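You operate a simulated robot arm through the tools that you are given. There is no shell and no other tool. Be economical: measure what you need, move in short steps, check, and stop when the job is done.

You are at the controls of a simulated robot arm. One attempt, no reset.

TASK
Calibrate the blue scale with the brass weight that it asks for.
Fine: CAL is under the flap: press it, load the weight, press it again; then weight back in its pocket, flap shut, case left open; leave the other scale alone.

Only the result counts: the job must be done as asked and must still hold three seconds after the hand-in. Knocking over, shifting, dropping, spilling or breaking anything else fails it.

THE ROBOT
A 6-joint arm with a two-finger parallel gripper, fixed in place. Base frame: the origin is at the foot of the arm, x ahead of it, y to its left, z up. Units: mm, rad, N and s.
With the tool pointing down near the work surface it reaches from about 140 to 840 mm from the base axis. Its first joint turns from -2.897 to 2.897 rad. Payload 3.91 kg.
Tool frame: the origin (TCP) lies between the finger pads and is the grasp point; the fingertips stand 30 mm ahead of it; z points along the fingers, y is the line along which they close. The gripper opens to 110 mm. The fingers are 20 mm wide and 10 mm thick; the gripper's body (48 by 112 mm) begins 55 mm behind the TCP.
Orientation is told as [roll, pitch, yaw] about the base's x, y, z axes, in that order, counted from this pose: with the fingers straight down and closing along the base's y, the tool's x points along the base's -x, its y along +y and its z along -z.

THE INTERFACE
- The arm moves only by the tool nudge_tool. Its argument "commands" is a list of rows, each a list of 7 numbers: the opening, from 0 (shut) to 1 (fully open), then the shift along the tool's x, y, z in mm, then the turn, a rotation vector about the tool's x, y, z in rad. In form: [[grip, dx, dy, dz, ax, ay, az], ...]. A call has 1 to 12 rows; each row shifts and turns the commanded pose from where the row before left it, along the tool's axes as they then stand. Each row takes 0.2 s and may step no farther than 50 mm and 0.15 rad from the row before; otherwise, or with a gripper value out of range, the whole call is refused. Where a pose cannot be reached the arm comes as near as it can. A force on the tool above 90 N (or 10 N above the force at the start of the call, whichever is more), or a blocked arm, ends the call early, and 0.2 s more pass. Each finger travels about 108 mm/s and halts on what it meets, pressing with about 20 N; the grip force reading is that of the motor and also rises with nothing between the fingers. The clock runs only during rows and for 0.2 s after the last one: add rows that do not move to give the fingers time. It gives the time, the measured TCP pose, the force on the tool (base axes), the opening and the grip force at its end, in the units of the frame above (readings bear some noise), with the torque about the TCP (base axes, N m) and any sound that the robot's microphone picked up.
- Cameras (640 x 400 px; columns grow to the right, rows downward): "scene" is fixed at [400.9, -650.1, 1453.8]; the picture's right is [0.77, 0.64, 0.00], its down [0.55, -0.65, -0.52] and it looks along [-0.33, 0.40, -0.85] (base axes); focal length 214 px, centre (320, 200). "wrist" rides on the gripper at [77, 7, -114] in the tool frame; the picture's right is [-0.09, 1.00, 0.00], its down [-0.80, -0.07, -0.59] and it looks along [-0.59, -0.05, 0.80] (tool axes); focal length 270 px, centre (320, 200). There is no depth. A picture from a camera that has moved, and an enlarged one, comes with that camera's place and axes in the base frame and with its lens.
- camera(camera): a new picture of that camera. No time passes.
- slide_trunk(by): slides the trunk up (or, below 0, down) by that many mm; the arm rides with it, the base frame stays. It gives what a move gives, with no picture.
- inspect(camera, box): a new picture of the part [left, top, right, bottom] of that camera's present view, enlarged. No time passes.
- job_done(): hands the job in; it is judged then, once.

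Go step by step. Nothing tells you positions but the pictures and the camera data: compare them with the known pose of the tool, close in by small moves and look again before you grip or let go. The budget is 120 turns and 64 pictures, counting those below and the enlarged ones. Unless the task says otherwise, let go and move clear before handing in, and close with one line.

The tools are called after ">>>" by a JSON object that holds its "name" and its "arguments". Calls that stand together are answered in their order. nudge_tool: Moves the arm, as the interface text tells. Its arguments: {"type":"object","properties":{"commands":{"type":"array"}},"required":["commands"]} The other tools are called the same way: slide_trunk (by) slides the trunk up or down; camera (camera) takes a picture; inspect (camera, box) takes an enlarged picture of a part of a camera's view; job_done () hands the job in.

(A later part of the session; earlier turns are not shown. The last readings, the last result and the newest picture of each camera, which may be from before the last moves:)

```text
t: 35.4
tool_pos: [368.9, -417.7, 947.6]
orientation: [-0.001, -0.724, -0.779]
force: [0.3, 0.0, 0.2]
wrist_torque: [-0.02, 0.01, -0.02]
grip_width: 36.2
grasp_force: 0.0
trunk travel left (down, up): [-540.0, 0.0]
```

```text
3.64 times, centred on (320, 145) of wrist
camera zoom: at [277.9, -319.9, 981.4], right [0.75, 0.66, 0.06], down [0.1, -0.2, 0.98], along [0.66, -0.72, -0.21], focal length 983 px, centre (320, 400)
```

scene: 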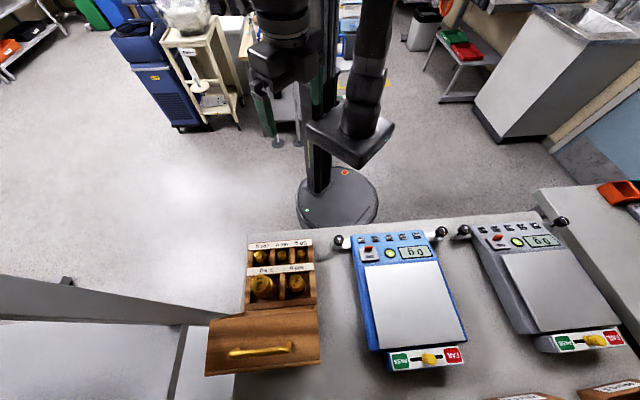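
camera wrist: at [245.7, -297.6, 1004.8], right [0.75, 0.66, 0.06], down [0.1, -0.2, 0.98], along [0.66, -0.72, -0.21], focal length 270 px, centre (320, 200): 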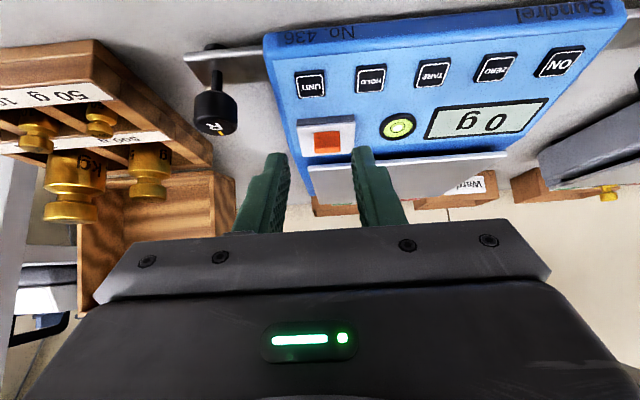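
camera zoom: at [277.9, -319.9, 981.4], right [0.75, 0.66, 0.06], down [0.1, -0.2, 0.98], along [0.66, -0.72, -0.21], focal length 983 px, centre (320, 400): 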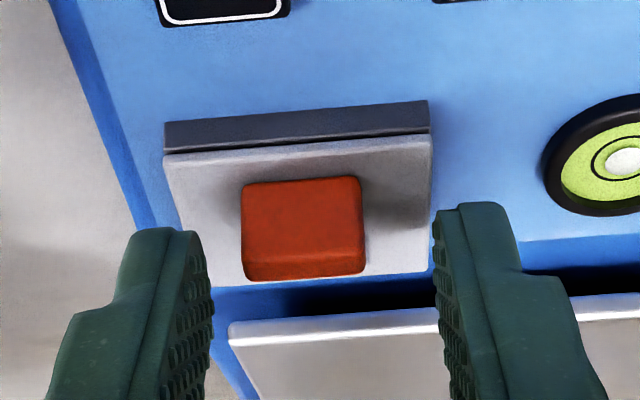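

Very clear view: the tab spans z≈914–930 and lies 2.6 mm left of centre. I'll correct, close on it, and start the arc about the hinge at (v≈602.5, z≈913).

>>> {"name": "nudge_tool", "arguments": {"commands": [[0.33, -1.1, -2.6, 2, 0, 0, 0], [0.3, 0, 0, 2, 0, 0, 0], [0.1, 0, 0, 0, 0, 0, 0], [0.0, 0, 0, 0, 0, 0, 0], [0.0, 0, 0, 0, 0, 0, 0], [0, -6.4, 0, -0.9, 0, 0.12, 0], [0, -6.4, 0, -0.9, 0, 0.12, 0], [0, -6.4, 0, -0.9, 0, 0.12, 0], [0, 0, 0, 0, 0, 0, 0]]}}

```text
t: 37.4
tool_pos: [360.5, -405.1, 934.2]
orientation: [0.051, -0.518, -0.781]
force: [0.8, -0.6, 0.3]
wrist_torque: [0.02, -0.01, -0.02]
grip_width: 0.0
grasp_force: 37.8
out of reach, approached as far as the arm can: row 6, 7, 8
trunk travel left (down, up): [-540.0, 0.0]
```

The grip slipped off because the arm hit a reach limit at that negative tilt. I'll back off upward, set a milder tilt of −0.4, and check that the poses there are reachable.

>>> {"name": "nudge_tool", "arguments": {"commands": [[0, 0, 0, -25, 0, 0, 0], [0, 0, 0, -25, 0, 0, 0], [0.2, 0, 0, 0, -0.05, 0.06, 0], [0.33, 0, 0, 0, 0, 0.06, 0], [0.33, 0, 0, 0, 0, 0, 0]]}}

>>> {"name": "inspect", "arguments": {"camera": "wrist", "box": [200, 50, 440, 200]}}

```text
t: 38.6
tool_pos: [342.7, -390.5, 978.8]
orientation: [0.094, -0.401, -0.769]
force: [-0.2, -0.5, 0.2]
wrist_torque: [0.02, -0.02, 0.03]
grip_width: 36.3
grasp_force: 0.0
trunk travel left (down, up): [-540.0, 0.0]
```

```text
2.67 times, centred on (320, 125) of wrist
camera zoom: at [256.4, -313.0, 1054.4], right [0.72, 0.68, 0.12], down [0.28, -0.45, 0.85], along [0.63, -0.58, -0.51], focal length 721 px, centre (320, 400)
```

zoom: 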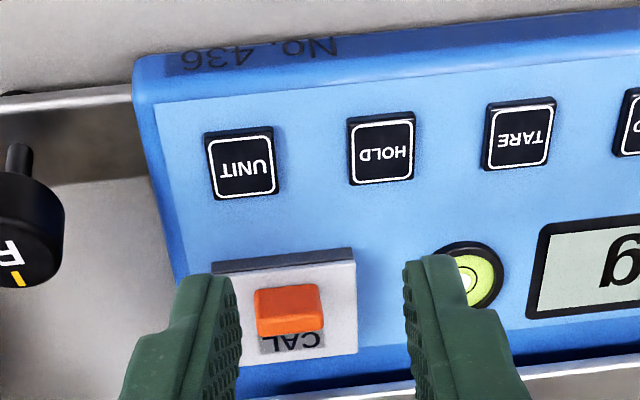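

I'll correct the small roll error and move to the pre-grip pose at tilt −0.4.

>>> {"name": "nudge_tool", "arguments": {"commands": [[0.33, 0, 0, 0, 0.094, 0, 0.015], [0.33, -17, -1.7, 5, 0, 0, 0], [0.33, -17, -1.7, 10, 0, 0, 0], [0.33, 0, 0, 16, 0, 0, 0], [0.33, 0, 0, 0, 0, 0, 0]]}}

>>> {"name": "inspect", "arguments": {"camera": "wrist", "box": [240, 90, 400, 200]}}

```text
t: 39.8
tool_pos: [370.3, -422.4, 963.7]
orientation: [0.007, -0.398, -0.787]
force: [-1.3, 0.0, 0.3]
wrist_torque: [0.01, 0.01, -0.03]
grip_width: 36.0
grasp_force: 0.0
trunk travel left (down, up): [-540.0, 0.0]
```

```text
3.64 times, centred on (320, 145) of wrist
camera zoom: at [292.6, -336.4, 1039.1], right [0.76, 0.65, 0.04], down [0.31, -0.41, 0.86], along [0.57, -0.64, -0.51], focal length 983 px, centre (320, 400)
```

zoom: 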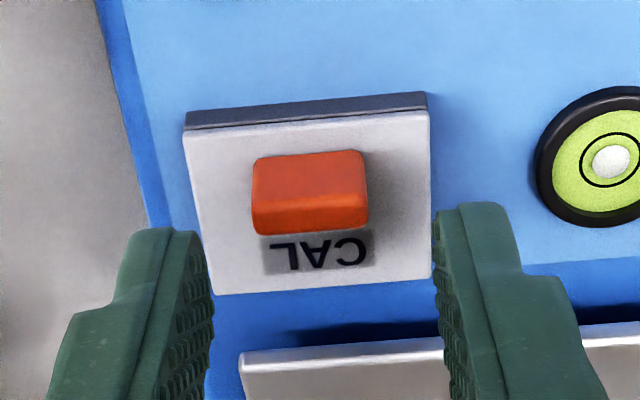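

Prediction and picture agree. I'll advance 15 mm, close, and begin the arc with two rows.

>>> {"name": "nudge_tool", "arguments": {"commands": [[0.33, 0, -1.3, 8, 0, 0, 0], [0.33, 0, 0, 7, 0, 0, 0], [0.1, 0, 0, 0, 0, 0, 0], [0, 0, 0, 0, 0, 0, 0], [0, 0, 0, 0, 0, 0, 0], [0, -5.9, 0, -1.9, 0, 0.12, 0], [0, -5.9, 0, -1.9, 0, 0.12, 0], [0, 0, 0, 0, 0, 0, 0]]}}

```text
t: 41.6
tool_pos: [380.9, -432.6, 958.1]
orientation: [0.006, -0.158, -0.783]
force: [0.9, 9.2, 3.5]
wrist_torque: [0.16, 0.07, -0.17]
grip_width: 19.3
grasp_force: 44.7
trunk travel left (down, up): [-540.0, 0.0]
```

Holding well with low force at 14°. Continuing with four more rows.

>>> {"name": "nudge_tool", "arguments": {"commands": [[0, -5.9, 0, -1.9, 0, 0.12, 0], [0, -5.9, 0, -1.9, 0, 0.12, 0], [0, -5.9, 0, -1.9, 0, 0.12, 0], [0, 0, 0, 0, 0, 0, 0]]}}

```text
t: 42.6
tool_pos: [390.6, -445.6, 965.9]
orientation: [0.004, 0.199, -0.781]
force: [-4.0, 15.5, 14.3]
wrist_torque: [0.38, 0.27, -0.09]
grip_width: 19.4
grasp_force: 44.7
trunk travel left (down, up): [-540.0, 0.0]
```

The reaction is radially outward, so the pivot is about 2 mm farther than assumed. I'll correct that and continue to about 55°.

>>> {"name": "nudge_tool", "arguments": {"commands": [[0, 1.1, 0.4, -1.0, 0, 0, 0], [0, -6.1, 0, -2.1, 0, 0.12, 0], [0, -6.1, 0, -2.1, 0, 0.12, 0], [0, -6.1, 0, -2.1, 0, 0.12, 0], [0, 0, 0, 0, 0, 0, 0]]}}

>>> {"name": "inspect", "arguments": {"camera": "wrist", "box": [240, 90, 400, 200]}}

```text
t: 43.8
tool_pos: [404.5, -456.9, 966.9]
orientation: [0.004, 0.558, -0.781]
force: [-6.4, 15.0, 21.4]
wrist_torque: [0.71, 0.58, -0.15]
grip_width: 19.7
grasp_force: 45.3
trunk travel left (down, up): [-540.0, 0.0]
```

```text
3.64 times, centred on (320, 145) of wrist
camera zoom: at [404.5, -449.7, 1104.5], right [0.76, 0.65, -0.04], down [0.66, -0.75, 0.08], along [0.02, -0.09, -1.0], focal length 983 px, centre (320, 400)
```

zoom: 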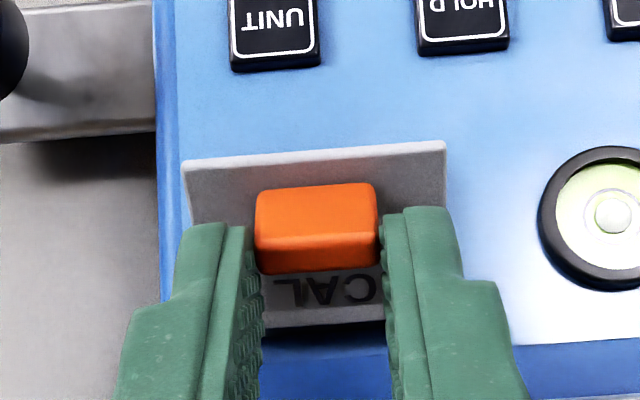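

The flap is near 55° and the grip looks solid. Now I'll continue the arc at fixed tilt, letting the tab pivot between the pads.

>>> {"name": "nudge_tool", "arguments": {"commands": [[0, 1.6, 0, -1.4, 0, 0, 0], [0, -5.4, 0, -4.9, 0, 0, 0], [0, -6.3, 0, -3.7, 0, 0, 0], [0, 0, 0, 0, 0, 0, 0]]}}

>>> {"name": "inspect", "arguments": {"camera": "wrist", "box": [240, 90, 400, 200]}}

```text
t: 44.8
tool_pos: [414.4, -468.4, 967.9]
orientation: [0.005, 0.563, -0.78]
force: [-17.3, 22.4, -6.4]
wrist_torque: [0.78, 0.97, -0.04]
grip_width: 19.5
grasp_force: 45.1
trunk travel left (down, up): [-540.0, 0.0]
```

```text
3.64 times, centred on (320, 145) of wrist
camera zoom: at [415.2, -460.7, 1105.5], right [0.76, 0.65, -0.04], down [0.65, -0.75, 0.08], along [0.02, -0.08, -1.0], focal length 983 px, centre (320, 400)
```

zoom: 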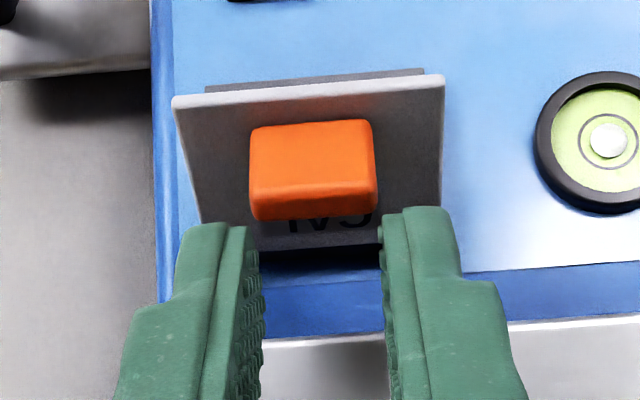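

The flap is around 65° but the tab has crept outward to the pad edge. I'll re-grip quickly, 6 mm farther out along the flap.

>>> {"name": "nudge_tool", "arguments": {"commands": [[0.24, 0, 0, 0, 0, 0, 0], [0.24, 5, 0, -3.3, 0, 0, 0], [0.1, 0, 0, 0, 0, 0, 0], [0, 0, 0, 0, 0, 0, 0]]}}

>>> {"name": "inspect", "arguments": {"camera": "wrist", "box": [240, 90, 400, 200]}}

```text
t: 45.8
tool_pos: [413.5, -468.0, 972.8]
orientation: [0.007, 0.561, -0.779]
force: [-0.9, -0.1, 0.8]
wrist_torque: [0.03, -0.01, 0.01]
grip_width: 0.1
grasp_force: 20.2
trunk travel left (down, up): [-540.0, 0.0]
```

```text
3.64 times, centred on (320, 145) of wrist
camera zoom: at [414.9, -460.8, 1110.8], right [0.76, 0.65, -0.04], down [0.66, -0.75, 0.08], along [0.02, -0.09, -1.0], focal length 983 px, centre (320, 400)
```

zoom: 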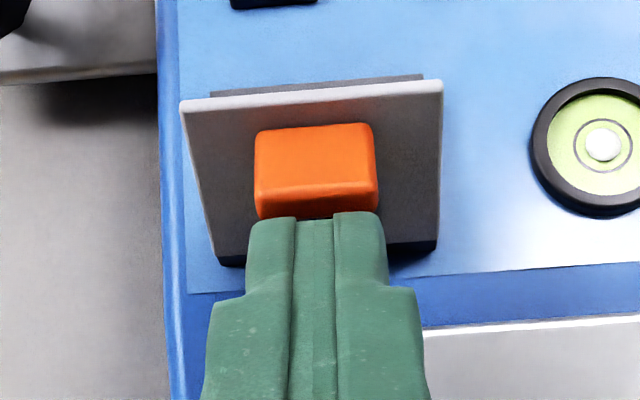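

The flap stays steeply open by itself and the fingers are free above it. Next I'll go up and around to the robot side, so I can push its underside past vertical with the closed fingers.

>>> {"name": "nudge_tool", "arguments": {"commands": [[0, 0, 0, -20, 0, 0, 0], [0, 26, 0, -42, 0, 0, 0], [0, 0, 0, 0, 0, -0.14, 0], [0, 0, 0, 0, 0, -0.14, 0], [0, 0, 0, 0, 0, -0.14, 0], [0, 0, 0, 0, 0, -0.14, 0], [0, 40, 0, 0, 0, 0, 0], [0, 40, 0, 0, 0, 0, 0], [0, 0, 0, 0, 0, 0, 0]]}}

>>> {"name": "camera", "arguments": {"camera": "wrist"}}

```text
t: 47.8
tool_pos: [364.7, -421.0, 1037.6]
orientation: [0.006, 0.0, -0.784]
force: [-0.2, -0.1, -0.2]
wrist_torque: [-0.03, 0.0, 0.0]
grip_width: 0.0
grasp_force: 20.2
trunk travel left (down, up): [-540.0, 0.0]
```

```text
18 pictures are left
camera wrist: at [312.8, -363.2, 1152.7], right [0.76, 0.64, 0.01], down [0.52, -0.62, 0.59], along [0.39, -0.45, -0.8], focal length 270 px, centre (320, 200)
```

wrist: 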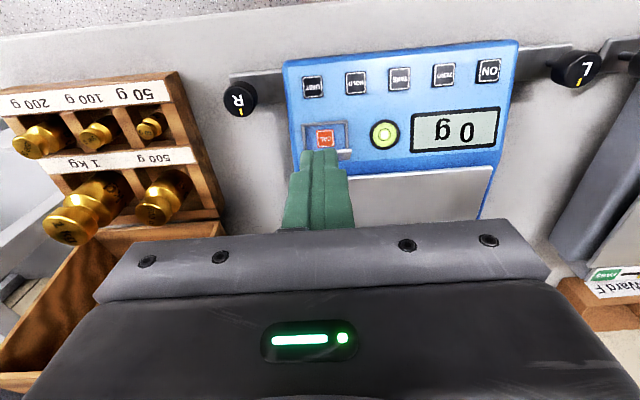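

A red CAL button in a recess is now visible. I'll take a closer look.

>>> {"name": "inspect", "arguments": {"camera": "wrist", "box": [280, 90, 400, 170]}}

```text
5.00 times, centred on (340, 130) of wrist
camera zoom: at [312.8, -363.2, 1152.7], right [0.76, 0.64, 0.01], down [0.52, -0.62, 0.59], along [0.39, -0.45, -0.8], focal length 1351 px, centre (220, 550)
```

zoom: 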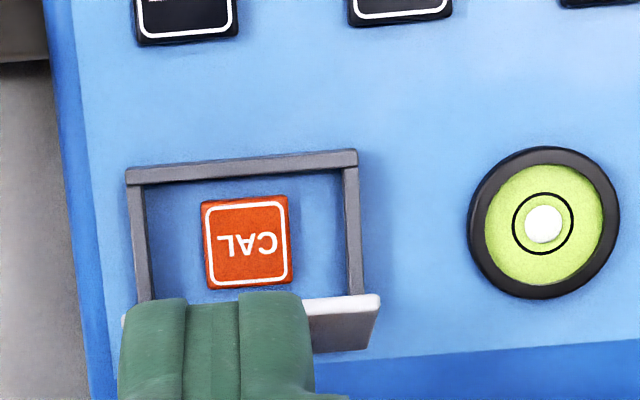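

The flap is held at about 51° by friction and the CAL button is near (387,-440). I'll lower the closed fingers on the robot side, tip near z 931, and push toward the plate.

>>> {"name": "nudge_tool", "arguments": {"commands": [[0, 0, 1, 40, 0, 0, 0], [0, 0, 1, 36.5, 0, 0, 0], [0, -8, 0, 0, 0, 0, 0], [0, -8, 0, 0, 0, 0, 0], [0, -8, 0, 0, 0, 0, 0], [0, -6, 0, 0, 0, 0, 0], [0, 0, 0, 0, 0, 0, 0]]}}

```text
t: 49.4
tool_pos: [387.1, -441.6, 962.6]
orientation: [0.006, 0.001, -0.782]
force: [-0.6, 0.2, -0.2]
wrist_torque: [0.03, 0.04, 0.03]
grip_width: 0.1
grasp_force: 20.2
trunk travel left (down, up): [-540.0, 0.0]
```

>>> {"name": "nudge_tool", "arguments": {"commands": [[0, -5, 0, 0, 0, 0, 0], [0, -5, 0, 0, 0, 0, 0], [0, -5, 0, 0, 0, 0, 0], [0, 0, 0, 0, 0, 0, 0]]}}

>>> {"name": "inspect", "arguments": {"camera": "wrist", "box": [220, 60, 420, 200]}}

```text
t: 50.4
tool_pos: [390.4, -444.8, 963.1]
orientation: [0.008, 0.01, -0.783]
force: [-41.5, 32.2, -1.7]
wrist_torque: [0.25, 0.49, -0.16]
grip_width: 0.0
grasp_force: 19.5
trunk travel left (down, up): [-540.0, 0.0]
```

```text
2.86 times, centred on (320, 130) of wrist
camera zoom: at [341.4, -386.6, 1078.8], right [0.77, 0.64, 0.01], down [0.52, -0.62, 0.58], along [0.38, -0.44, -0.81], focal length 772 px, centre (320, 400)
```

zoom: 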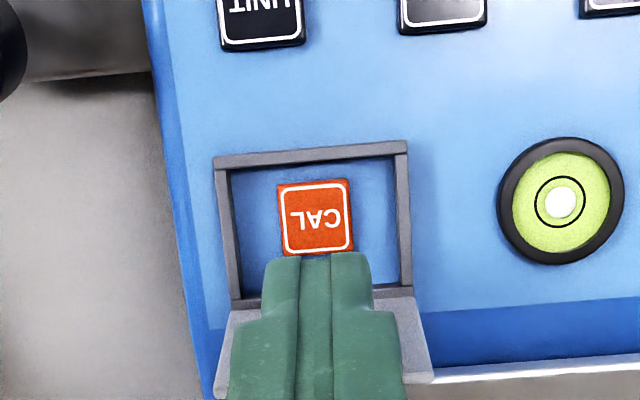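

The flap is now fully open against its stop. I'll back off, centre over the CAL button (v≈585, u≈−37.4) and descend toward it.

>>> {"name": "nudge_tool", "arguments": {"commands": [[0, 6, 1, 0, 0, 0, 0], [0, 0, 0, 0, 0, 0, 0], [0, 0, 0, 9, 0, 0, 0], [0, 0, 0, 9, 0, 0, 0], [0, 0, 0, 2, 0, 0, 0], [0, 0, 0, 0, 0, 0, 0]]}}

```text
t: 51.6
tool_pos: [391.7, -442.5, 958.9]
orientation: [0.002, -0.017, -0.781]
force: [-25.6, 26.9, 51.9]
wrist_torque: [-0.36, -0.14, -0.18]
grip_width: 0.0
grasp_force: 20.0
trunk travel left (down, up): [-540.0, 0.0]
stopped in row 5: the force on the tool passed its limit at 94 N (the readings are from after the stop); the commanded pose is now the measured one
```

The commanded pose was still pushing into the flap; I'll back up and off before re-centring.

>>> {"name": "nudge_tool", "arguments": {"commands": [[0, 0, 0, -6, 0, 0.015, 0], [0, 6, 0, 0, 0, 0, 0], [0, 0, 0, 0, 0, 0, 0]]}}

>>> {"name": "inspect", "arguments": {"camera": "wrist", "box": [220, 60, 420, 200]}}

```text
t: 52.4
tool_pos: [391.3, -441.7, 958.2]
orientation: [0.004, -0.001, -0.779]
force: [-10.1, 13.3, 24.5]
wrist_torque: [-0.06, -0.15, 0.11]
grip_width: 0.0
grasp_force: 20.1
trunk travel left (down, up): [-540.0, 0.0]
```

```text
2.86 times, centred on (320, 130) of wrist
camera zoom: at [341.1, -383.1, 1072.9], right [0.76, 0.65, 0.0], down [0.52, -0.61, 0.59], along [0.39, -0.45, -0.8], focal length 772 px, centre (320, 400)
```

zoom: 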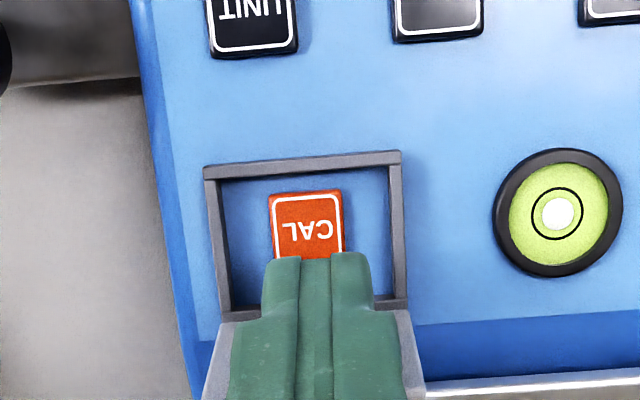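

>>> {"name": "nudge_tool", "arguments": {"commands": [[0, 5, 0, -2, 0, 0, 0], [0, 4, 0, 0, 0, 0, 0], [0, 0, 0, 0, 0, 0, 0]]}}

```text
t: 53.2
tool_pos: [386.9, -436.8, 958.1]
orientation: [0.004, 0.003, -0.782]
force: [0.0, 0.4, 0.0]
wrist_torque: [0.02, -0.02, -0.01]
grip_width: 0.0
grasp_force: 19.6
trunk travel left (down, up): [-540.0, 0.0]
```

Free again. I'll shift +2.5 mm toward the plate, −2 mm sideways, and descend in small steps onto the button.

>>> {"name": "nudge_tool", "arguments": {"commands": [[0, -2.5, -2, 0, 0, 0, 0], [0, 0, 0, 7, 0, 0, 0], [0, 0, 0, 6, 0, 0, 0], [0, 0, 0, 0, 0, 0, 0]]}}

```text
t: 54.2
tool_pos: [387.6, -440.8, 946.2]
orientation: [0.004, 0.003, -0.781]
force: [0.8, -0.2, -0.2]
wrist_torque: [-0.01, -0.02, -0.01]
grip_width: 0.2
grasp_force: 20.0
trunk travel left (down, up): [-540.0, 0.0]
```

Tip is at about z 916 with no contact yet. Continuing down in small steps.

>>> {"name": "nudge_tool", "arguments": {"commands": [[0, 0, 0, 2, 0, 0, 0], [0, 0, 0, 2, 0, 0, 0], [0, 0, 0, 0, 0, 0, 0]]}}

```text
t: 55.0
tool_pos: [387.7, -439.5, 941.6]
orientation: [0.004, 0.003, -0.779]
force: [-0.1, 0.2, -1.2]
wrist_torque: [0.03, 0.0, -0.01]
grip_width: 0.0
grasp_force: 20.4
trunk travel left (down, up): [-540.0, 0.0]
```

>>> {"name": "nudge_tool", "arguments": {"commands": [[0, 0, 0, 1.5, 0, 0, 0], [0, 0, 0, 1.5, 0, 0, 0], [0, 0, 0, 0, 0, 0, 0]]}}

```text
t: 55.8
tool_pos: [387.1, -440.0, 938.5]
orientation: [0.002, 0.002, -0.78]
force: [-0.5, 0.6, 1.2]
wrist_torque: [-0.04, 0.02, -0.03]
grip_width: 0.0
grasp_force: 20.4
trunk travel left (down, up): [-540.0, 0.0]
heard: click
```

Click heard. I'll lift straight up and read the display.

>>> {"name": "nudge_tool", "arguments": {"commands": [[0, 0, 0, -10, 0, 0, 0], [0, 0, 0, -30, 0, 0, 0], [0, 0, 0, -40, 0, 0, 0], [0.3, 0, 0, -40, 0, 0, 0], [0.6, 0, 0, -40, 0, 0, 0], [0.9, 0, 0, 0, 0, 0, 0]]}}

>>> {"name": "camera", "arguments": {"camera": "wrist"}}

```text
t: 57.2
tool_pos: [388.0, -440.3, 1098.2]
orientation: [0.003, 0.005, -0.78]
force: [-0.6, 0.0, -0.4]
wrist_torque: [0.01, -0.04, -0.02]
grip_width: 99.0
grasp_force: 0.1
trunk travel left (down, up): [-540.0, 0.0]
```

```text
14 pictures are left
camera wrist: at [337.3, -382.2, 1212.1], right [0.76, 0.65, 0.0], down [0.52, -0.62, 0.59], along [0.38, -0.45, -0.81], focal length 270 px, centre (320, 200)
```

wrist: 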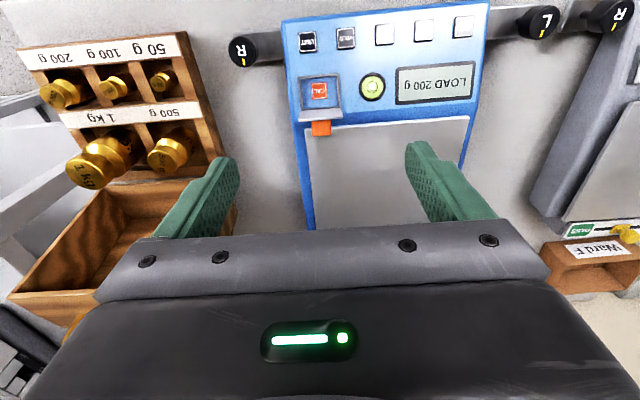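

The scale asks for 200 g. The 200 g weight is in the case's far-left pocket, head near (179,-622,915). I'll move above it for a close view.

>>> {"name": "nudge_tool", "arguments": {"commands": [[0.6, 1.5, -46, 8, 0, 0, 0], [0.6, 1.5, -46, 15, 0, 0, 0], [0.6, 1.5, -46, 15, 0, 0, 0], [0.6, 1.5, -46, 15, 0, 0, 0], [0.6, 1.5, -46, 15, 0, 0, 0], [0.6, 1.5, -46, 15, 0, 0, 0], [0.6, 0, 0, 0, 0, 0, 0]]}}

>>> {"name": "camera", "arguments": {"camera": "wrist"}}

```text
t: 58.8
tool_pos: [186.1, -630.5, 1012.5]
orientation: [0.004, 0.004, -0.782]
force: [-0.7, 0.6, -0.3]
wrist_torque: [-0.02, -0.01, -0.01]
grip_width: 66.1
grasp_force: 0.0
trunk travel left (down, up): [-540.0, 0.0]
```

```text
13 pictures are left
camera wrist: at [134.9, -571.5, 1127.9], right [0.76, 0.65, 0.0], down [0.52, -0.62, 0.59], along [0.38, -0.45, -0.81], focal length 270 px, centre (320, 200)
```

wrist: 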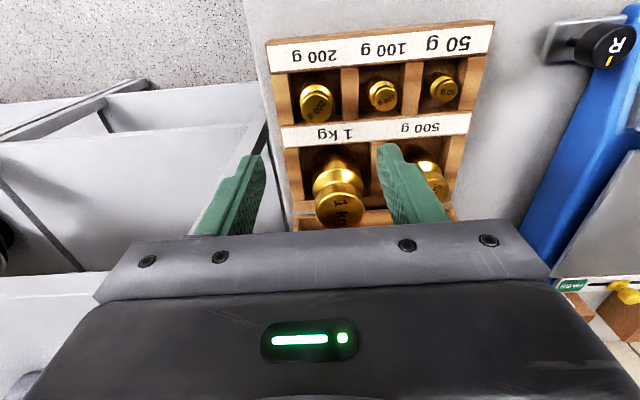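

>>> {"name": "inspect", "arguments": {"camera": "wrist", "box": [260, 20, 420, 130]}}

```text
3.64 times, centred on (340, 75) of wrist
camera zoom: at [134.9, -571.5, 1127.9], right [0.76, 0.65, 0.0], down [0.52, -0.62, 0.59], along [0.38, -0.45, -0.81], focal length 983 px, centre (247, 654)
```

zoom: 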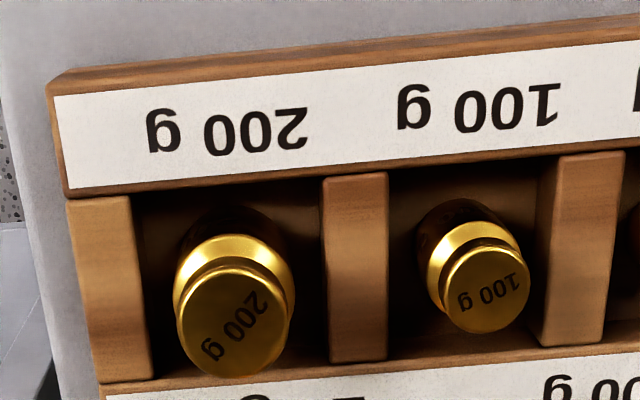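

The 200 g knob is about 24 mm across at (v≈567.5, u≈−317.3, top z≈907), roughly 18 mm above the case rim. I'll move to a pre-grasp above it and check centring.

>>> {"name": "nudge_tool", "arguments": {"commands": [[0.5, 9.8, -3.1, 20, 0, 0, 0], [0.42, 0, 0, 20, 0, 0, 0], [0.42, 0, 0, 15, 0, 0, 0], [0.42, 0, 0, 0, 0, 0, 0]]}}

>>> {"name": "inspect", "arguments": {"camera": "wrist", "box": [230, 80, 430, 210]}}

```text
t: 59.8
tool_pos: [175.6, -624.8, 958.7]
orientation: [0.003, 0.003, -0.78]
force: [0.5, 0.5, 0.1]
wrist_torque: [0.03, 0.02, 0.0]
grip_width: 46.3
grasp_force: 0.0
trunk travel left (down, up): [-540.0, 0.0]
```

```text
3.08 times, centred on (330, 145) of wrist
camera zoom: at [125.6, -566.4, 1073.1], right [0.76, 0.65, 0.0], down [0.52, -0.62, 0.59], along [0.38, -0.45, -0.81], focal length 832 px, centre (289, 369)
```

zoom: 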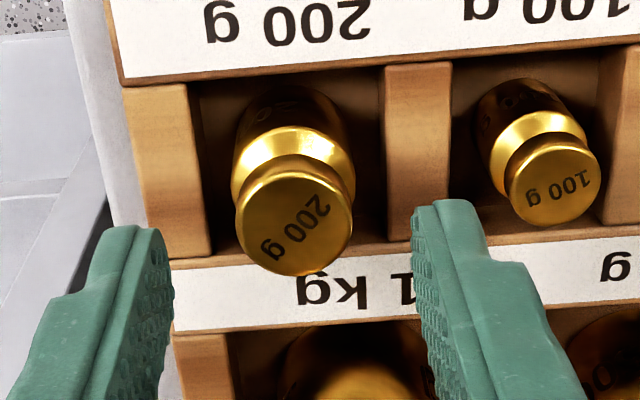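

The knob is centred to within 1 mm sideways and about 3.5 mm ahead. I'll descend so the tips pass about 11 mm below the knob top, and close.

>>> {"name": "nudge_tool", "arguments": {"commands": [[0.42, -3.5, 0.5, 12, 0, 0, 0], [0.42, 0, 0, 12, 0, 0, 0], [0.42, 0, 0, 8, 0, 0, 0], [0.3, 0, 0, 0, 0, 0, 0], [0.15, 0, 0, 0, 0, 0, 0], [0.1, 0, 0, 0, 0, 0, 0], [0.1, 0, 0, 0, 0, 0, 0]]}}

>>> {"name": "inspect", "arguments": {"camera": "wrist", "box": [230, 80, 430, 210]}}

```text
t: 61.4
tool_pos: [179.8, -626.9, 928.6]
orientation: [0.003, 0.003, -0.78]
force: [0.8, -0.2, -0.4]
wrist_torque: [-0.01, -0.01, 0.03]
grip_width: 27.3
grasp_force: 20.0
trunk travel left (down, up): [-540.0, 0.0]
```

```text
3.08 times, centred on (330, 145) of wrist
camera zoom: at [129.8, -569.0, 1042.5], right [0.76, 0.65, 0.0], down [0.52, -0.62, 0.59], along [0.38, -0.45, -0.81], focal length 832 px, centre (289, 369)
```

zoom: 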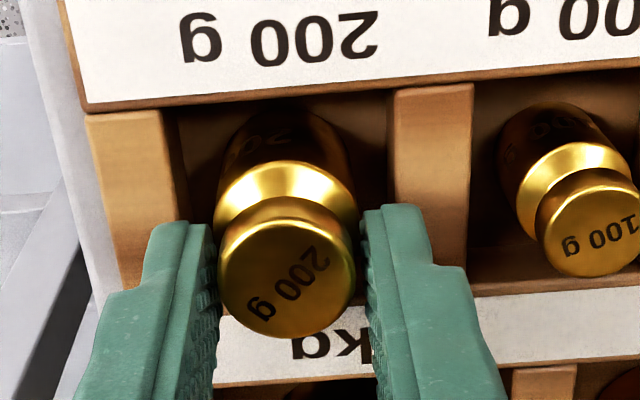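

The knob is gripped at 27.3 mm. I'll lift it straight up 120 mm and check that it comes along.

>>> {"name": "nudge_tool", "arguments": {"commands": [[0.1, 0, 0, -8, 0, 0, 0], [0.1, 0, 0, -15, 0, 0, 0], [0.1, 0, 0, -25, 0, 0, 0], [0.1, 0, 0, -35, 0, 0, 0], [0.1, 0, 0, -37, 0, 0, 0], [0.1, 0, 0, 0, 0, 0, 0]]}}

```text
t: 62.8
tool_pos: [179.1, -627.8, 1048.7]
orientation: [0.003, 0.003, -0.78]
force: [0.1, 0.5, -2.2]
wrist_torque: [-0.07, 0.01, 0.0]
grip_width: 27.2
grasp_force: 19.9
trunk travel left (down, up): [-540.0, 0.0]
```

The load reads about 2 N, so the 200 g weight is in hand. Next I'll carry it over the plate.

>>> {"name": "nudge_tool", "arguments": {"commands": [[0.1, -8, 24, 0, 0, 0, 0], [0.1, -15, 44, 0, 0, 0, 0], [0.1, -15, 44, 0, 0, 0, 0], [0.1, -15, 44, 0, 0, 0, 0], [0.1, -15, 44, 0, 0, 0, 0], [0.1, -15, 44, 0, 0, 0, 0], [0.1, -15, 44, 0, 0, 0, 0], [0.1, -15, 44, 0, 0, 0, 0], [0.1, -8, 24, 0, 0, 0, 0], [0.1, 0, 0, 0, 0, 0, 0]]}}

>>> {"name": "camera", "arguments": {"camera": "wrist"}}

```text
t: 65.0
tool_pos: [515.4, -462.0, 1047.1]
orientation: [0.003, 0.004, -0.782]
force: [-0.3, -0.1, -1.8]
wrist_torque: [-0.02, 0.01, -0.01]
grip_width: 27.1
grasp_force: 20.2
trunk travel left (down, up): [-540.0, 0.0]
```

```text
9 pictures are left
camera wrist: at [465.4, -402.0, 1161.6], right [0.76, 0.65, 0.0], down [0.52, -0.62, 0.59], along [0.38, -0.45, -0.81], focal length 270 px, centre (320, 200)
```

wrist: 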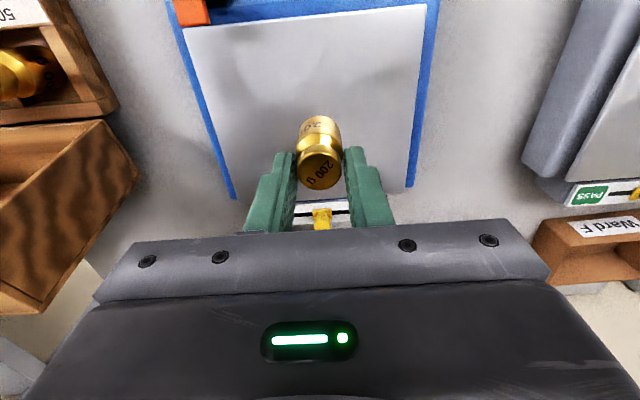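

The weight hangs over the plate's centre. Lowering in stages until contact.

>>> {"name": "nudge_tool", "arguments": {"commands": [[0.1, 0, 0, 25, 0, 0, 0], [0.1, 0, 0, 20, 0, 0, 0], [0.1, 0, 0, 8, 0, 0, 0], [0.1, 0, 0, 0, 0, 0, 0]]}}

```text
t: 66.0
tool_pos: [516.6, -460.6, 994.2]
orientation: [0.004, 0.005, -0.781]
force: [1.0, 0.4, -3.1]
wrist_torque: [0.0, -0.03, -0.01]
grip_width: 27.2
grasp_force: 19.6
trunk travel left (down, up): [-540.0, 0.0]
```

>>> {"name": "nudge_tool", "arguments": {"commands": [[0.1, 0, 0, 3, 0, 0, 0], [0.1, 0, 0, 3, 0, 0, 0], [0.1, 0, 0, 0, 0, 0, 0]]}}

>>> {"name": "inspect", "arguments": {"camera": "wrist", "box": [240, 60, 400, 200]}}

```text
t: 66.8
tool_pos: [516.4, -459.8, 989.7]
orientation: [0.002, 0.003, -0.781]
force: [0.3, 0.0, -2.3]
wrist_torque: [0.07, -0.04, 0.01]
grip_width: 27.4
grasp_force: 19.4
trunk travel left (down, up): [-540.0, 0.0]
```

```text
2.86 times, centred on (320, 130) of wrist
camera zoom: at [466.6, -401.3, 1104.4], right [0.76, 0.65, 0.0], down [0.52, -0.62, 0.59], along [0.38, -0.45, -0.81], focal length 772 px, centre (320, 400)
```

zoom: 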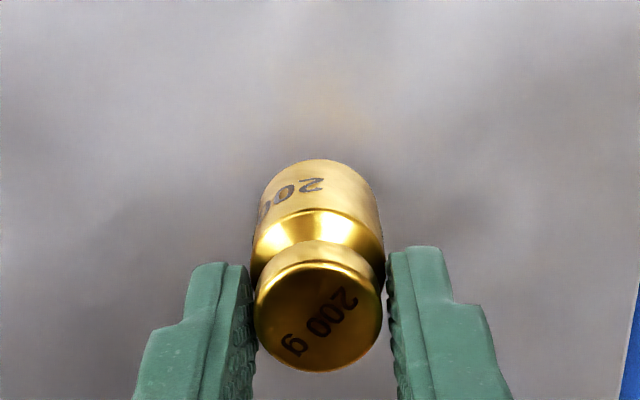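

The weight's bottom is about 72 mm below the TCP, so roughly 6–10 mm of travel remain.

>>> {"name": "nudge_tool", "arguments": {"commands": [[0.1, 0, 0, 2.5, 0, 0, 0], [0.1, 0, 0, 2, 0, 0, 0], [0.1, 0, 0, 0, 0, 0, 0]]}}

```text
t: 67.6
tool_pos: [516.8, -460.3, 983.7]
orientation: [0.003, 0.003, -0.781]
force: [0.3, 0.6, -2.3]
wrist_torque: [-0.03, 0.02, 0.01]
grip_width: 27.1
grasp_force: 19.9
trunk travel left (down, up): [-540.0, 0.0]
```

>>> {"name": "nudge_tool", "arguments": {"commands": [[0.1, 0, 0, 2, 0, 0, 0], [0.1, 0, 0, 0, 0, 0, 0]]}}

```text
t: 68.2
tool_pos: [516.3, -460.3, 983.3]
orientation: [0.003, 0.005, -0.781]
force: [-0.3, 0.3, -2.0]
wrist_torque: [0.01, -0.01, 0.0]
grip_width: 27.5
grasp_force: 19.8
trunk travel left (down, up): [-540.0, 0.0]
```

>>> {"name": "nudge_tool", "arguments": {"commands": [[0.1, 0, 0, 1.5, 0, 0, 0], [0.1, 0, 0, 1.5, 0, 0, 0], [0.1, 0, 0, 0, 0, 0, 0]]}}

```text
t: 69.0
tool_pos: [517.0, -460.4, 981.3]
orientation: [0.004, 0.002, -0.78]
force: [1.6, 0.4, 10.7]
wrist_torque: [0.11, 0.13, -0.03]
grip_width: 27.2
grasp_force: 19.8
trunk travel left (down, up): [-540.0, 0.0]
```

Contact is made. I'll ease up 1 mm, open, and lift away straight up.

>>> {"name": "nudge_tool", "arguments": {"commands": [[0.1, 0, 0, -1.2, 0, 0, 0], [0.3, 0, 0, 0, 0, 0, 0], [0.45, 0, 0, 0, 0, 0, 0], [0.45, 0, 0, -15, 0, 0, 0], [0.45, 0, 0, -25, 0, 0, 0], [0.45, 0, 0, -40, 0, 0, 0], [0.45, 0, 0, -40, 0, 0, 0], [0.2, 40, 0, 0, 0, 0, 0], [0, 40, -20, 0, 0, 0, 0], [0, 40, -20, 0, 0, 0, 0], [0, 0, 0, 0, 0, 0, 0]]}}

>>> {"name": "camera", "arguments": {"camera": "wrist"}}

```text
t: 71.4
tool_pos: [401.6, -403.5, 1100.7]
orientation: [0.003, 0.003, -0.782]
force: [-0.6, 0.4, 0.7]
wrist_torque: [0.01, 0.03, -0.03]
grip_width: 0.3
grasp_force: 20.1
trunk travel left (down, up): [-540.0, 0.0]
```

```text
7 pictures are left
camera wrist: at [352.1, -345.3, 1216.1], right [0.76, 0.65, 0.0], down [0.52, -0.62, 0.59], along [0.38, -0.45, -0.81], focal length 270 px, centre (320, 200)
```

wrist: 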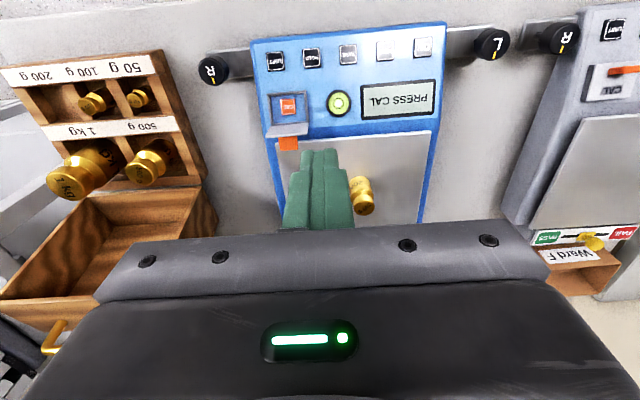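

Display says PRESS CAL and the weight stands upright. I'll return above the CAL button, using the same pose as before, and descend.

>>> {"name": "nudge_tool", "arguments": {"commands": [[0, -15.6, -36, 0, 0, 0, 0], [0, 0, 0, 40, 0, 0, 0], [0, 0, 0, 40, 0, 0, 0], [0, 0, 0, 40, 0, 0, 0], [0, 0, 0, 0, 0, 0, 0]]}}

```text
t: 72.6
tool_pos: [388.9, -438.3, 982.6]
orientation: [0.003, 0.002, -0.781]
force: [1.0, -0.1, 0.8]
wrist_torque: [0.0, 0.01, 0.0]
grip_width: 0.0
grasp_force: 20.4
trunk travel left (down, up): [-540.0, 0.0]
```

>>> {"name": "nudge_tool", "arguments": {"commands": [[0, 0, -2, 18, 0, 0, 0], [0, 0, 0, 18, 0, 0, 0], [0, 0, 0, 2, 0, 0, 0], [0, 0, 0, 2, 0, 0, 0], [0, 0, 0, 0, 0, 0, 0]]}}

```text
t: 73.8
tool_pos: [385.7, -441.3, 940.6]
orientation: [0.003, 0.005, -0.783]
force: [0.4, -0.5, 0.5]
wrist_torque: [0.03, 0.0, 0.0]
grip_width: 0.2
grasp_force: 19.6
trunk travel left (down, up): [-540.0, 0.0]
```

>>> {"name": "nudge_tool", "arguments": {"commands": [[0, 0, 0, 1.5, 0, 0, 0], [0, 0, 0, 1.5, 0, 0, 0], [0, 0, 0, 0, 0, 0, 0]]}}

```text
t: 74.6
tool_pos: [387.6, -441.3, 938.6]
orientation: [0.004, 0.003, -0.781]
force: [0.0, -0.4, 0.7]
wrist_torque: [-0.01, 0.0, 0.01]
grip_width: 0.3
grasp_force: 20.3
trunk travel left (down, up): [-540.0, 0.0]
heard: click
```

Click heard. I'll lift clear and check the display.

>>> {"name": "nudge_tool", "arguments": {"commands": [[0, 0, 0, -15, 0, 0, 0], [0, 0, 0, -40, 0, 0, 0], [0, 0, 0, -45, 0, 0, 0], [0.45, 0, 0, -45, 0, 0, 0], [0.45, 0, 0, -15, 0, 0, 0], [0.45, 0, 0, 0, 0, 0, 0]]}}

>>> {"name": "camera", "arguments": {"camera": "wrist"}}

```text
t: 76.0
tool_pos: [386.5, -440.2, 1098.6]
orientation: [0.002, 0.004, -0.78]
force: [-0.1, 0.9, 0.4]
wrist_torque: [-0.04, -0.02, 0.0]
grip_width: 49.4
grasp_force: 0.1
trunk travel left (down, up): [-540.0, 0.0]
```

```text
6 pictures are left
camera wrist: at [337.3, -382.2, 1213.4], right [0.76, 0.65, 0.0], down [0.52, -0.62, 0.59], along [0.38, -0.45, -0.81], focal length 270 px, centre (320, 200)
```

wrist: 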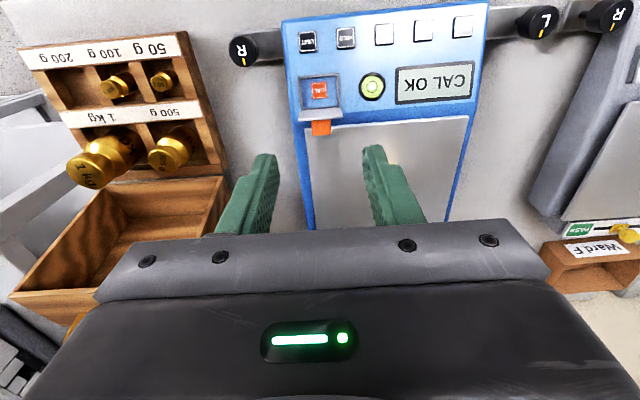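

CAL OK. Now I'll fetch the weight, whose pose is known: release at (517,-460.4,981).

>>> {"name": "nudge_tool", "arguments": {"commands": [[0.45, -35.5, 26, 0, 0, 0, 0], [0.45, -35.5, 26, 0, 0, 0, 0], [0.45, -35.5, 26, 0, 0, 0, 0], [0.45, 0, 0, 40, 0, 0, 0], [0.45, 0, 0, 20, 0, 0, 0], [0.45, 0, 0, 0, 0, 0, 0]]}}

>>> {"name": "inspect", "arguments": {"camera": "wrist", "box": [230, 60, 410, 200]}}

```text
t: 77.4
tool_pos: [517.2, -460.9, 1038.6]
orientation: [0.003, 0.004, -0.78]
force: [0.6, 0.1, -0.6]
wrist_torque: [0.0, 0.0, 0.02]
grip_width: 49.4
grasp_force: 0.1
trunk travel left (down, up): [-540.0, 0.0]
```

```text
2.86 times, centred on (320, 130) of wrist
camera zoom: at [466.9, -402.8, 1153.2], right [0.76, 0.65, 0.0], down [0.52, -0.62, 0.59], along [0.38, -0.45, -0.81], focal length 772 px, centre (320, 400)
```

zoom: 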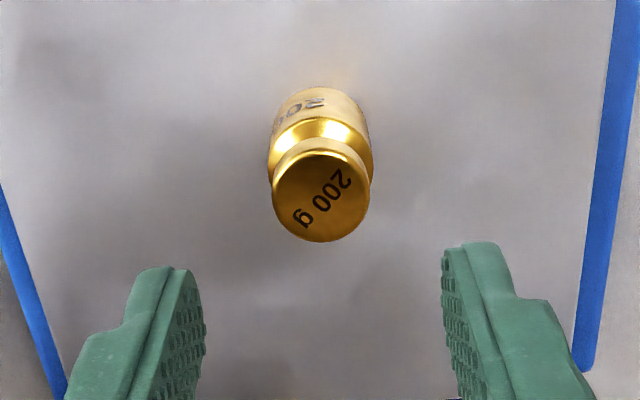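

Centred on the weight. I'll descend to the same grip height, close, and lift.

>>> {"name": "nudge_tool", "arguments": {"commands": [[0.45, 0, 0, 25, 0, 0, 0], [0.45, 0, 0, 20, 0, 0, 0], [0.45, 0, 0, 11.5, 0, 0, 0], [0.3, 0, 0, 0, 0, 0, 0], [0.15, 0, 0, 0, 0, 0, 0], [0.1, 0, 0, 0, 0, 0, 0], [0.1, 0, 0, 0, 0, 0, 0]]}}

>>> {"name": "nudge_tool", "arguments": {"commands": [[0.1, 0, 0, -8, 0, 0, 0], [0.1, 0, 0, -20, 0, 0, 0], [0.1, 0, 0, -38, 0, 0, 0], [0.1, 0, 0, 0, 0, 0, 0]]}}

```text
t: 79.0
tool_pos: [516.8, -462.8, 981.4]
orientation: [0.003, 0.002, -0.779]
force: [-0.1, -1.0, -0.3]
wrist_torque: [-0.03, 0.0, 0.01]
grip_width: 27.2
grasp_force: 20.1
trunk travel left (down, up): [-540.0, 0.0]
```

```text
t: 80.0
tool_pos: [518.6, -460.2, 1047.0]
orientation: [0.006, 0.006, -0.78]
force: [1.1, -0.1, -2.9]
wrist_torque: [0.01, 0.01, 0.0]
grip_width: 27.1
grasp_force: 20.3
trunk travel left (down, up): [-540.0, 0.0]
```

The weight is in hand. I'll carry it back along the mirrored path, above its pocket.

>>> {"name": "nudge_tool", "arguments": {"commands": [[0.1, 8, -24, 0, 0, 0, 0], [0.1, 15, -44, 0, 0, 0, 0], [0.1, 15, -44, 0, 0, 0, 0], [0.1, 15, -44, 0, 0, 0, 0], [0.1, 15, -44, 0, 0, 0, 0], [0.1, 15, -44, 0, 0, 0, 0], [0.1, 15, -44, 0, 0, 0, 0], [0.1, 15, -44, 0, 0, 0, 0], [0.1, 8, -24, 0, 0, 0, 0], [0.1, 0, 0, 0, 0, 0, 0], [0.1, 0, 0, 0, 0, 0, 0]]}}

>>> {"name": "nudge_tool", "arguments": {"commands": [[0.1, 0, 0, 20, 0, 0, 0], [0.1, 0, 0, 22, 0, 0, 0], [0.1, 0, 0, 0, 0, 0, 0]]}}

>>> {"name": "inspect", "arguments": {"camera": "wrist", "box": [230, 30, 430, 200]}}

```text
t: 82.4
tool_pos: [179.5, -628.3, 1046.7]
orientation: [0.003, 0.005, -0.78]
force: [-0.1, -0.1, -2.1]
wrist_torque: [-0.02, -0.01, 0.04]
grip_width: 27.3
grasp_force: 19.7
trunk travel left (down, up): [-540.0, 0.0]
```

```text
t: 83.2
tool_pos: [180.8, -628.8, 1004.4]
orientation: [0.003, 0.002, -0.781]
force: [0.0, 0.1, -1.8]
wrist_torque: [-0.01, -0.02, 0.01]
grip_width: 27.3
grasp_force: 19.9
trunk travel left (down, up): [-540.0, 0.0]
```

```text
2.35 times, centred on (330, 115) of wrist
camera zoom: at [130.8, -570.1, 1119.4], right [0.76, 0.65, 0.0], down [0.52, -0.62, 0.59], along [0.38, -0.45, -0.81], focal length 636 px, centre (296, 400)
```

zoom: 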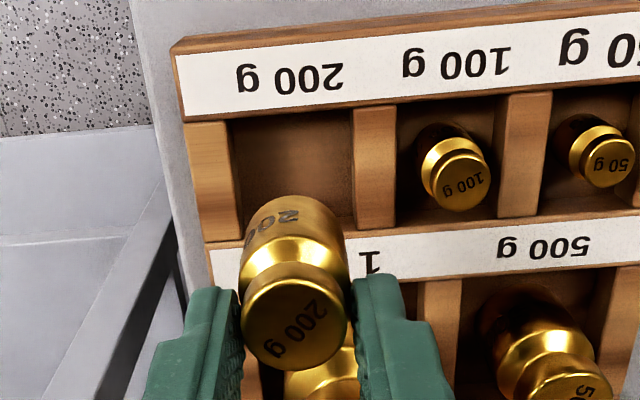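

Aligned with the empty pocket. I'll lower it most of the way.

>>> {"name": "nudge_tool", "arguments": {"commands": [[0.1, 0, 0, 20, 0, 0, 0], [0.1, 0, 0, 20, 0, 0, 0], [0.1, 0, 0, 15, 0, 0, 0], [0.1, 0, 0, 12, 0, 0, 0], [0.1, 0, 0, 0, 0, 0, 0]]}}

>>> {"name": "nudge_tool", "arguments": {"commands": [[0.1, 0, 0, 3, 0, 0, 0], [0.1, 0, 0, 2, 0, 0, 0], [0.1, 0, 0, 0, 0, 0, 0]]}}

```text
t: 84.4
tool_pos: [180.9, -628.8, 937.8]
orientation: [0.004, 0.004, -0.781]
force: [0.3, 0.6, -1.0]
wrist_torque: [0.01, -0.01, 0.0]
grip_width: 27.0
grasp_force: 19.7
trunk travel left (down, up): [-540.0, 0.0]
```

```text
t: 85.2
tool_pos: [181.1, -628.5, 932.9]
orientation: [0.003, 0.003, -0.78]
force: [-0.6, 0.5, -2.7]
wrist_torque: [-0.02, -0.02, 0.02]
grip_width: 27.5
grasp_force: 20.0
trunk travel left (down, up): [-540.0, 0.0]
```

>>> {"name": "nudge_tool", "arguments": {"commands": [[0.1, 0, 0, 1.5, 0, 0, 0], [0.1, 0, 0, 1.5, 0, 0, 0], [0.1, 0, 0, 0, 0, 0, 0]]}}

```text
t: 86.0
tool_pos: [181.9, -628.4, 929.3]
orientation: [0.004, 0.006, -0.78]
force: [0.4, -0.1, -1.3]
wrist_torque: [-0.01, 0.02, 0.0]
grip_width: 27.3
grasp_force: 20.2
trunk travel left (down, up): [-540.0, 0.0]
```

>>> {"name": "nudge_tool", "arguments": {"commands": [[0.1, 0, 0, 1, 0, 0, 0], [0.1, 0, 0, 0, 0, 0, 0]]}}

```text
t: 86.6
tool_pos: [180.6, -630.1, 929.0]
orientation: [0.003, 0.003, -0.782]
force: [-0.4, 0.4, -1.8]
wrist_torque: [0.01, -0.01, -0.01]
grip_width: 27.2
grasp_force: 20.1
trunk travel left (down, up): [-540.0, 0.0]
```

>>> {"name": "nudge_tool", "arguments": {"commands": [[0.1, 0, 0, 1, 0, 0, 0], [0.1, 0, 0, 0, 0, 0, 0]]}}

```text
t: 87.2
tool_pos: [180.7, -629.7, 928.2]
orientation: [0.003, 0.003, -0.778]
force: [0.0, -0.5, -1.6]
wrist_torque: [0.0, 0.0, 0.0]
grip_width: 27.2
grasp_force: 19.8
trunk travel left (down, up): [-540.0, 0.0]
```

>>> {"name": "nudge_tool", "arguments": {"commands": [[0.1, 0, 0, 1, 0, 0, 0], [0.1, 0, 0, 0, 0, 0, 0]]}}

```text
t: 87.8
tool_pos: [181.5, -629.8, 926.7]
orientation: [0.001, 0.005, -0.781]
force: [1.2, -0.2, 4.7]
wrist_torque: [-0.07, 0.09, -0.01]
grip_width: 27.1
grasp_force: 19.9
trunk travel left (down, up): [-540.0, 0.0]
```

The weight is touching the pocket floor. I'll release, lift straight up, and look.

>>> {"name": "nudge_tool", "arguments": {"commands": [[0.25, 0, 0, 0, 0, 0, 0], [0.42, 0, 0, 0, 0, 0, 0], [0.42, 0, 0, 0, 0, 0, 0], [0.42, 0, 0, -12, 0, 0, 0], [0.42, 0, 0, -25, 0, 0, 0], [0.42, 0, 0, -40, 0, 0, 0], [0.42, 0, 0, -45, 0, 0, 0], [0.3, 0, 0, -45, 0, 0, 0], [0.0, 0, 0, 0, 0, 0, 0], [0, 0, 0, 0, 0, 0, 0]]}}

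>>> {"name": "camera", "arguments": {"camera": "wrist"}}

```text
t: 90.0
tool_pos: [181.3, -628.3, 1094.4]
orientation: [0.003, 0.002, -0.78]
force: [0.5, 0.2, 0.3]
wrist_torque: [0.02, 0.0, 0.0]
grip_width: 0.0
grasp_force: 19.7
trunk travel left (down, up): [-540.0, 0.0]
```

```text
3 pictures are left
camera wrist: at [131.5, -570.2, 1209.6], right [0.76, 0.65, 0.0], down [0.52, -0.62, 0.59], along [0.38, -0.45, -0.81], focal length 270 px, centre (320, 200)
```

wrist: 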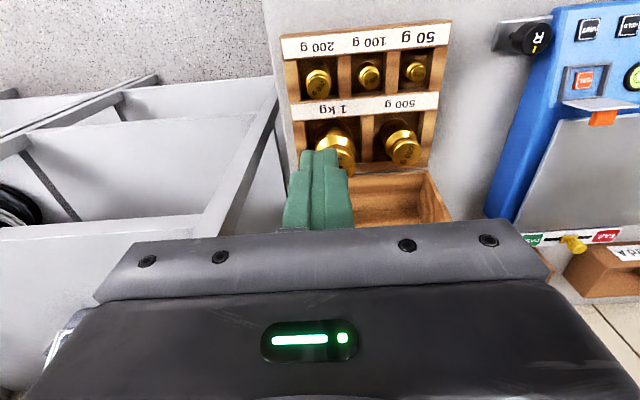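

The 200 g weight is back in its pocket. Now to shut the flap: I'll move over the plate side of the flap.

>>> {"name": "nudge_tool", "arguments": {"commands": [[0, -10.8, 39.8, 0, 0, 0, 0], [0, -10.8, 39.8, 0, 0, 0, 0], [0, -10.8, 39.8, 0, 0, 0, 0], [0, -10.8, 39.8, 0, 0, 0, 0], [0, -10.8, 39.8, 0, 0, 0, 0], [0, -10.8, 39.8, 0, 0, 0, 0], [0, -10.8, 39.8, 0, 0, 0, 0], [0, 0, 0, 40, 0, 0, 0], [0, 0, 0, 0, 0, 0, 0]]}}

```text
t: 92.0
tool_pos: [431.7, -484.5, 1055.5]
orientation: [0.005, 0.004, -0.781]
force: [0.8, -0.4, -0.5]
wrist_torque: [0.02, -0.01, 0.0]
grip_width: 0.0
grasp_force: 20.3
trunk travel left (down, up): [-540.0, 0.0]
```

>>> {"name": "nudge_tool", "arguments": {"commands": [[0, 0, 0, 40, 0, 0, 0], [0, 0, 0, 40, 0, 0, 0], [0, 0, 0, 12, 0, 0, 0], [0, 8, 0, 0, 0, 0, 0], [0, 8, 0, 0, 0, 0, 0], [0, 8, 0, 0, 0, 0, 0], [0, 6, 0, 0, 0, 0, 0], [0, 6, 0, 0, 0, 0, 0], [0, 0, 0, 0, 0, 0, 0]]}}

```text
t: 94.0
tool_pos: [406.0, -458.9, 961.1]
orientation: [0.003, 0.004, -0.78]
force: [-0.9, 0.6, 0.8]
wrist_torque: [0.01, 0.01, -0.02]
grip_width: 0.1
grasp_force: 19.8
trunk travel left (down, up): [-540.0, 0.0]
```

>>> {"name": "nudge_tool", "arguments": {"commands": [[0, 5, 0, 0, 0, 0, 0], [0, 5, 0, 0, 0, 0, 0], [0, 4, 0, 0, 0, 0, 0], [0, 0, 0, 0, 0, 0, 0]]}}

>>> {"name": "inspect", "arguments": {"camera": "wrist", "box": [220, 60, 420, 200]}}

```text
t: 95.0
tool_pos: [396.2, -450.4, 963.4]
orientation: [0.003, 0.004, -0.78]
force: [0.3, 0.1, 0.5]
wrist_torque: [-0.02, 0.02, 0.02]
grip_width: 0.2
grasp_force: 20.6
trunk travel left (down, up): [-540.0, 0.0]
```

```text
2.86 times, centred on (320, 130) of wrist
camera zoom: at [344.9, -391.2, 1078.0], right [0.76, 0.65, 0.0], down [0.52, -0.62, 0.59], along [0.38, -0.45, -0.81], focal length 772 px, centre (320, 400)
```

zoom: 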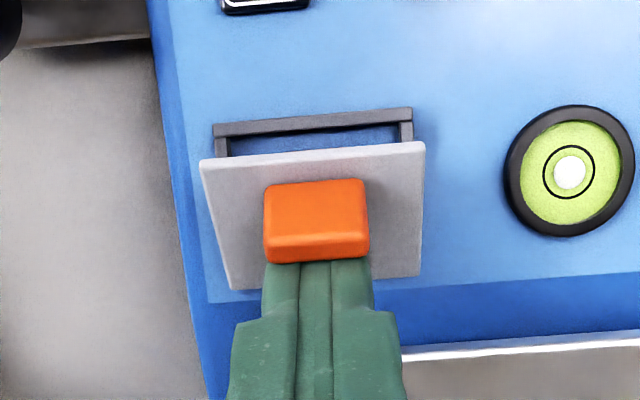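

The flap is now about 40° and swings easily. I'll step away, rise, move over the tab and press it down gently.

>>> {"name": "nudge_tool", "arguments": {"commands": [[0, -4, 0, 0, 0, 0, 0], [0, 0, 0, -30, 0, 0, 0], [0, 28, 0, 0, 0, 0, 0], [0, 0, 0, 10, 0, 0, 0], [0, 0, 0, 8, 0, 0, 0], [0, 0, 0, 6, 0, 0, 0], [0, 0, 0, 0, 0, 0, 0]]}}

```text
t: 96.6
tool_pos: [377.7, -432.3, 967.9]
orientation: [0.004, 0.004, -0.781]
force: [-0.7, 1.2, -0.2]
wrist_torque: [-0.02, 0.01, 0.0]
grip_width: 0.0
grasp_force: 19.8
trunk travel left (down, up): [-540.0, 0.0]
```

>>> {"name": "nudge_tool", "arguments": {"commands": [[0, 0, 0, 3, 0, 0, 0], [0, 0, 0, 2, 0, 0, 0], [0, 0, 0, 2, 0, 0, 0], [0, 0, 0, 0, 0, 0, 0]]}}

```text
t: 97.6
tool_pos: [378.2, -431.7, 961.8]
orientation: [0.003, 0.003, -0.78]
force: [-0.4, 0.3, 0.2]
wrist_torque: [-0.01, 0.01, -0.04]
grip_width: 0.1
grasp_force: 19.5
trunk travel left (down, up): [-540.0, 0.0]
```

>>> {"name": "nudge_tool", "arguments": {"commands": [[0, 0, 0, 1.5, 0, 0, 0], [0, 0, 0, 1.5, 0, 0, 0], [0, 0, 0, 0, 0, 0, 0]]}}

```text
t: 98.4
tool_pos: [379.1, -432.2, 959.6]
orientation: [0.004, 0.003, -0.78]
force: [-0.3, 0.2, 3.1]
wrist_torque: [-0.01, -0.01, -0.03]
grip_width: 0.4
grasp_force: 19.7
trunk travel left (down, up): [-540.0, 0.0]
```

>>> {"name": "nudge_tool", "arguments": {"commands": [[0, 0, 0, 1, 0, 0, 0], [0, 0, 0, 1, 0, 0, 0], [0, 0, 0, 0, 0, 0, 0]]}}

```text
t: 99.2
tool_pos: [378.5, -432.0, 958.6]
orientation: [0.004, 0.001, -0.781]
force: [0.8, 2.2, 19.3]
wrist_torque: [-0.01, -0.04, -0.05]
grip_width: 0.0
grasp_force: 20.1
trunk travel left (down, up): [-540.0, 0.0]
```

Firm stop at tip z≈929, which matches the closed tab height. I'll lift clear and check.

>>> {"name": "nudge_tool", "arguments": {"commands": [[0, 0, 0, -15, 0, 0, 0], [0, 0, 0, -40, 0, 0, 0], [0, 0, 0, -45, 0, 0, 0], [0, 30, 30, -20, 0, 0, 0], [0, 30, 35, 0, 0, 0, 0], [0, 30, 35, 0, 0, 0, 0], [0, 0, 0, 0, 0, 0, 0]]}}

>>> {"name": "camera", "arguments": {"camera": "wrist"}}

```text
t: 100.8
tool_pos: [384.9, -297.8, 1077.8]
orientation: [0.004, 0.005, -0.782]
force: [0.1, 0.6, 0.6]
wrist_torque: [0.01, 0.01, -0.01]
grip_width: 0.1
grasp_force: 20.0
trunk travel left (down, up): [-540.0, 0.0]
```

```text
1 pictures are left
camera wrist: at [335.2, -240.0, 1192.1], right [0.76, 0.65, 0.0], down [0.52, -0.62, 0.59], along [0.38, -0.45, -0.81], focal length 270 px, centre (320, 200)
```

wrist: 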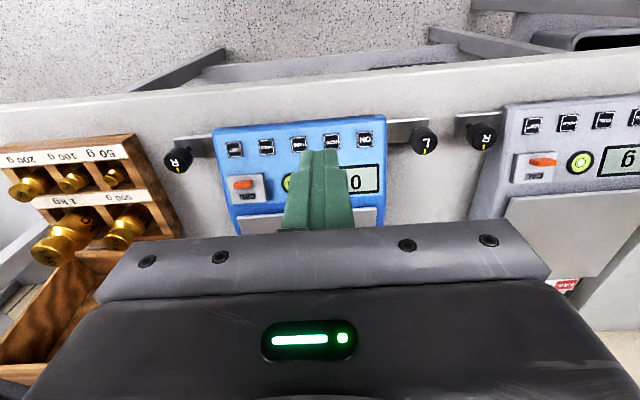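

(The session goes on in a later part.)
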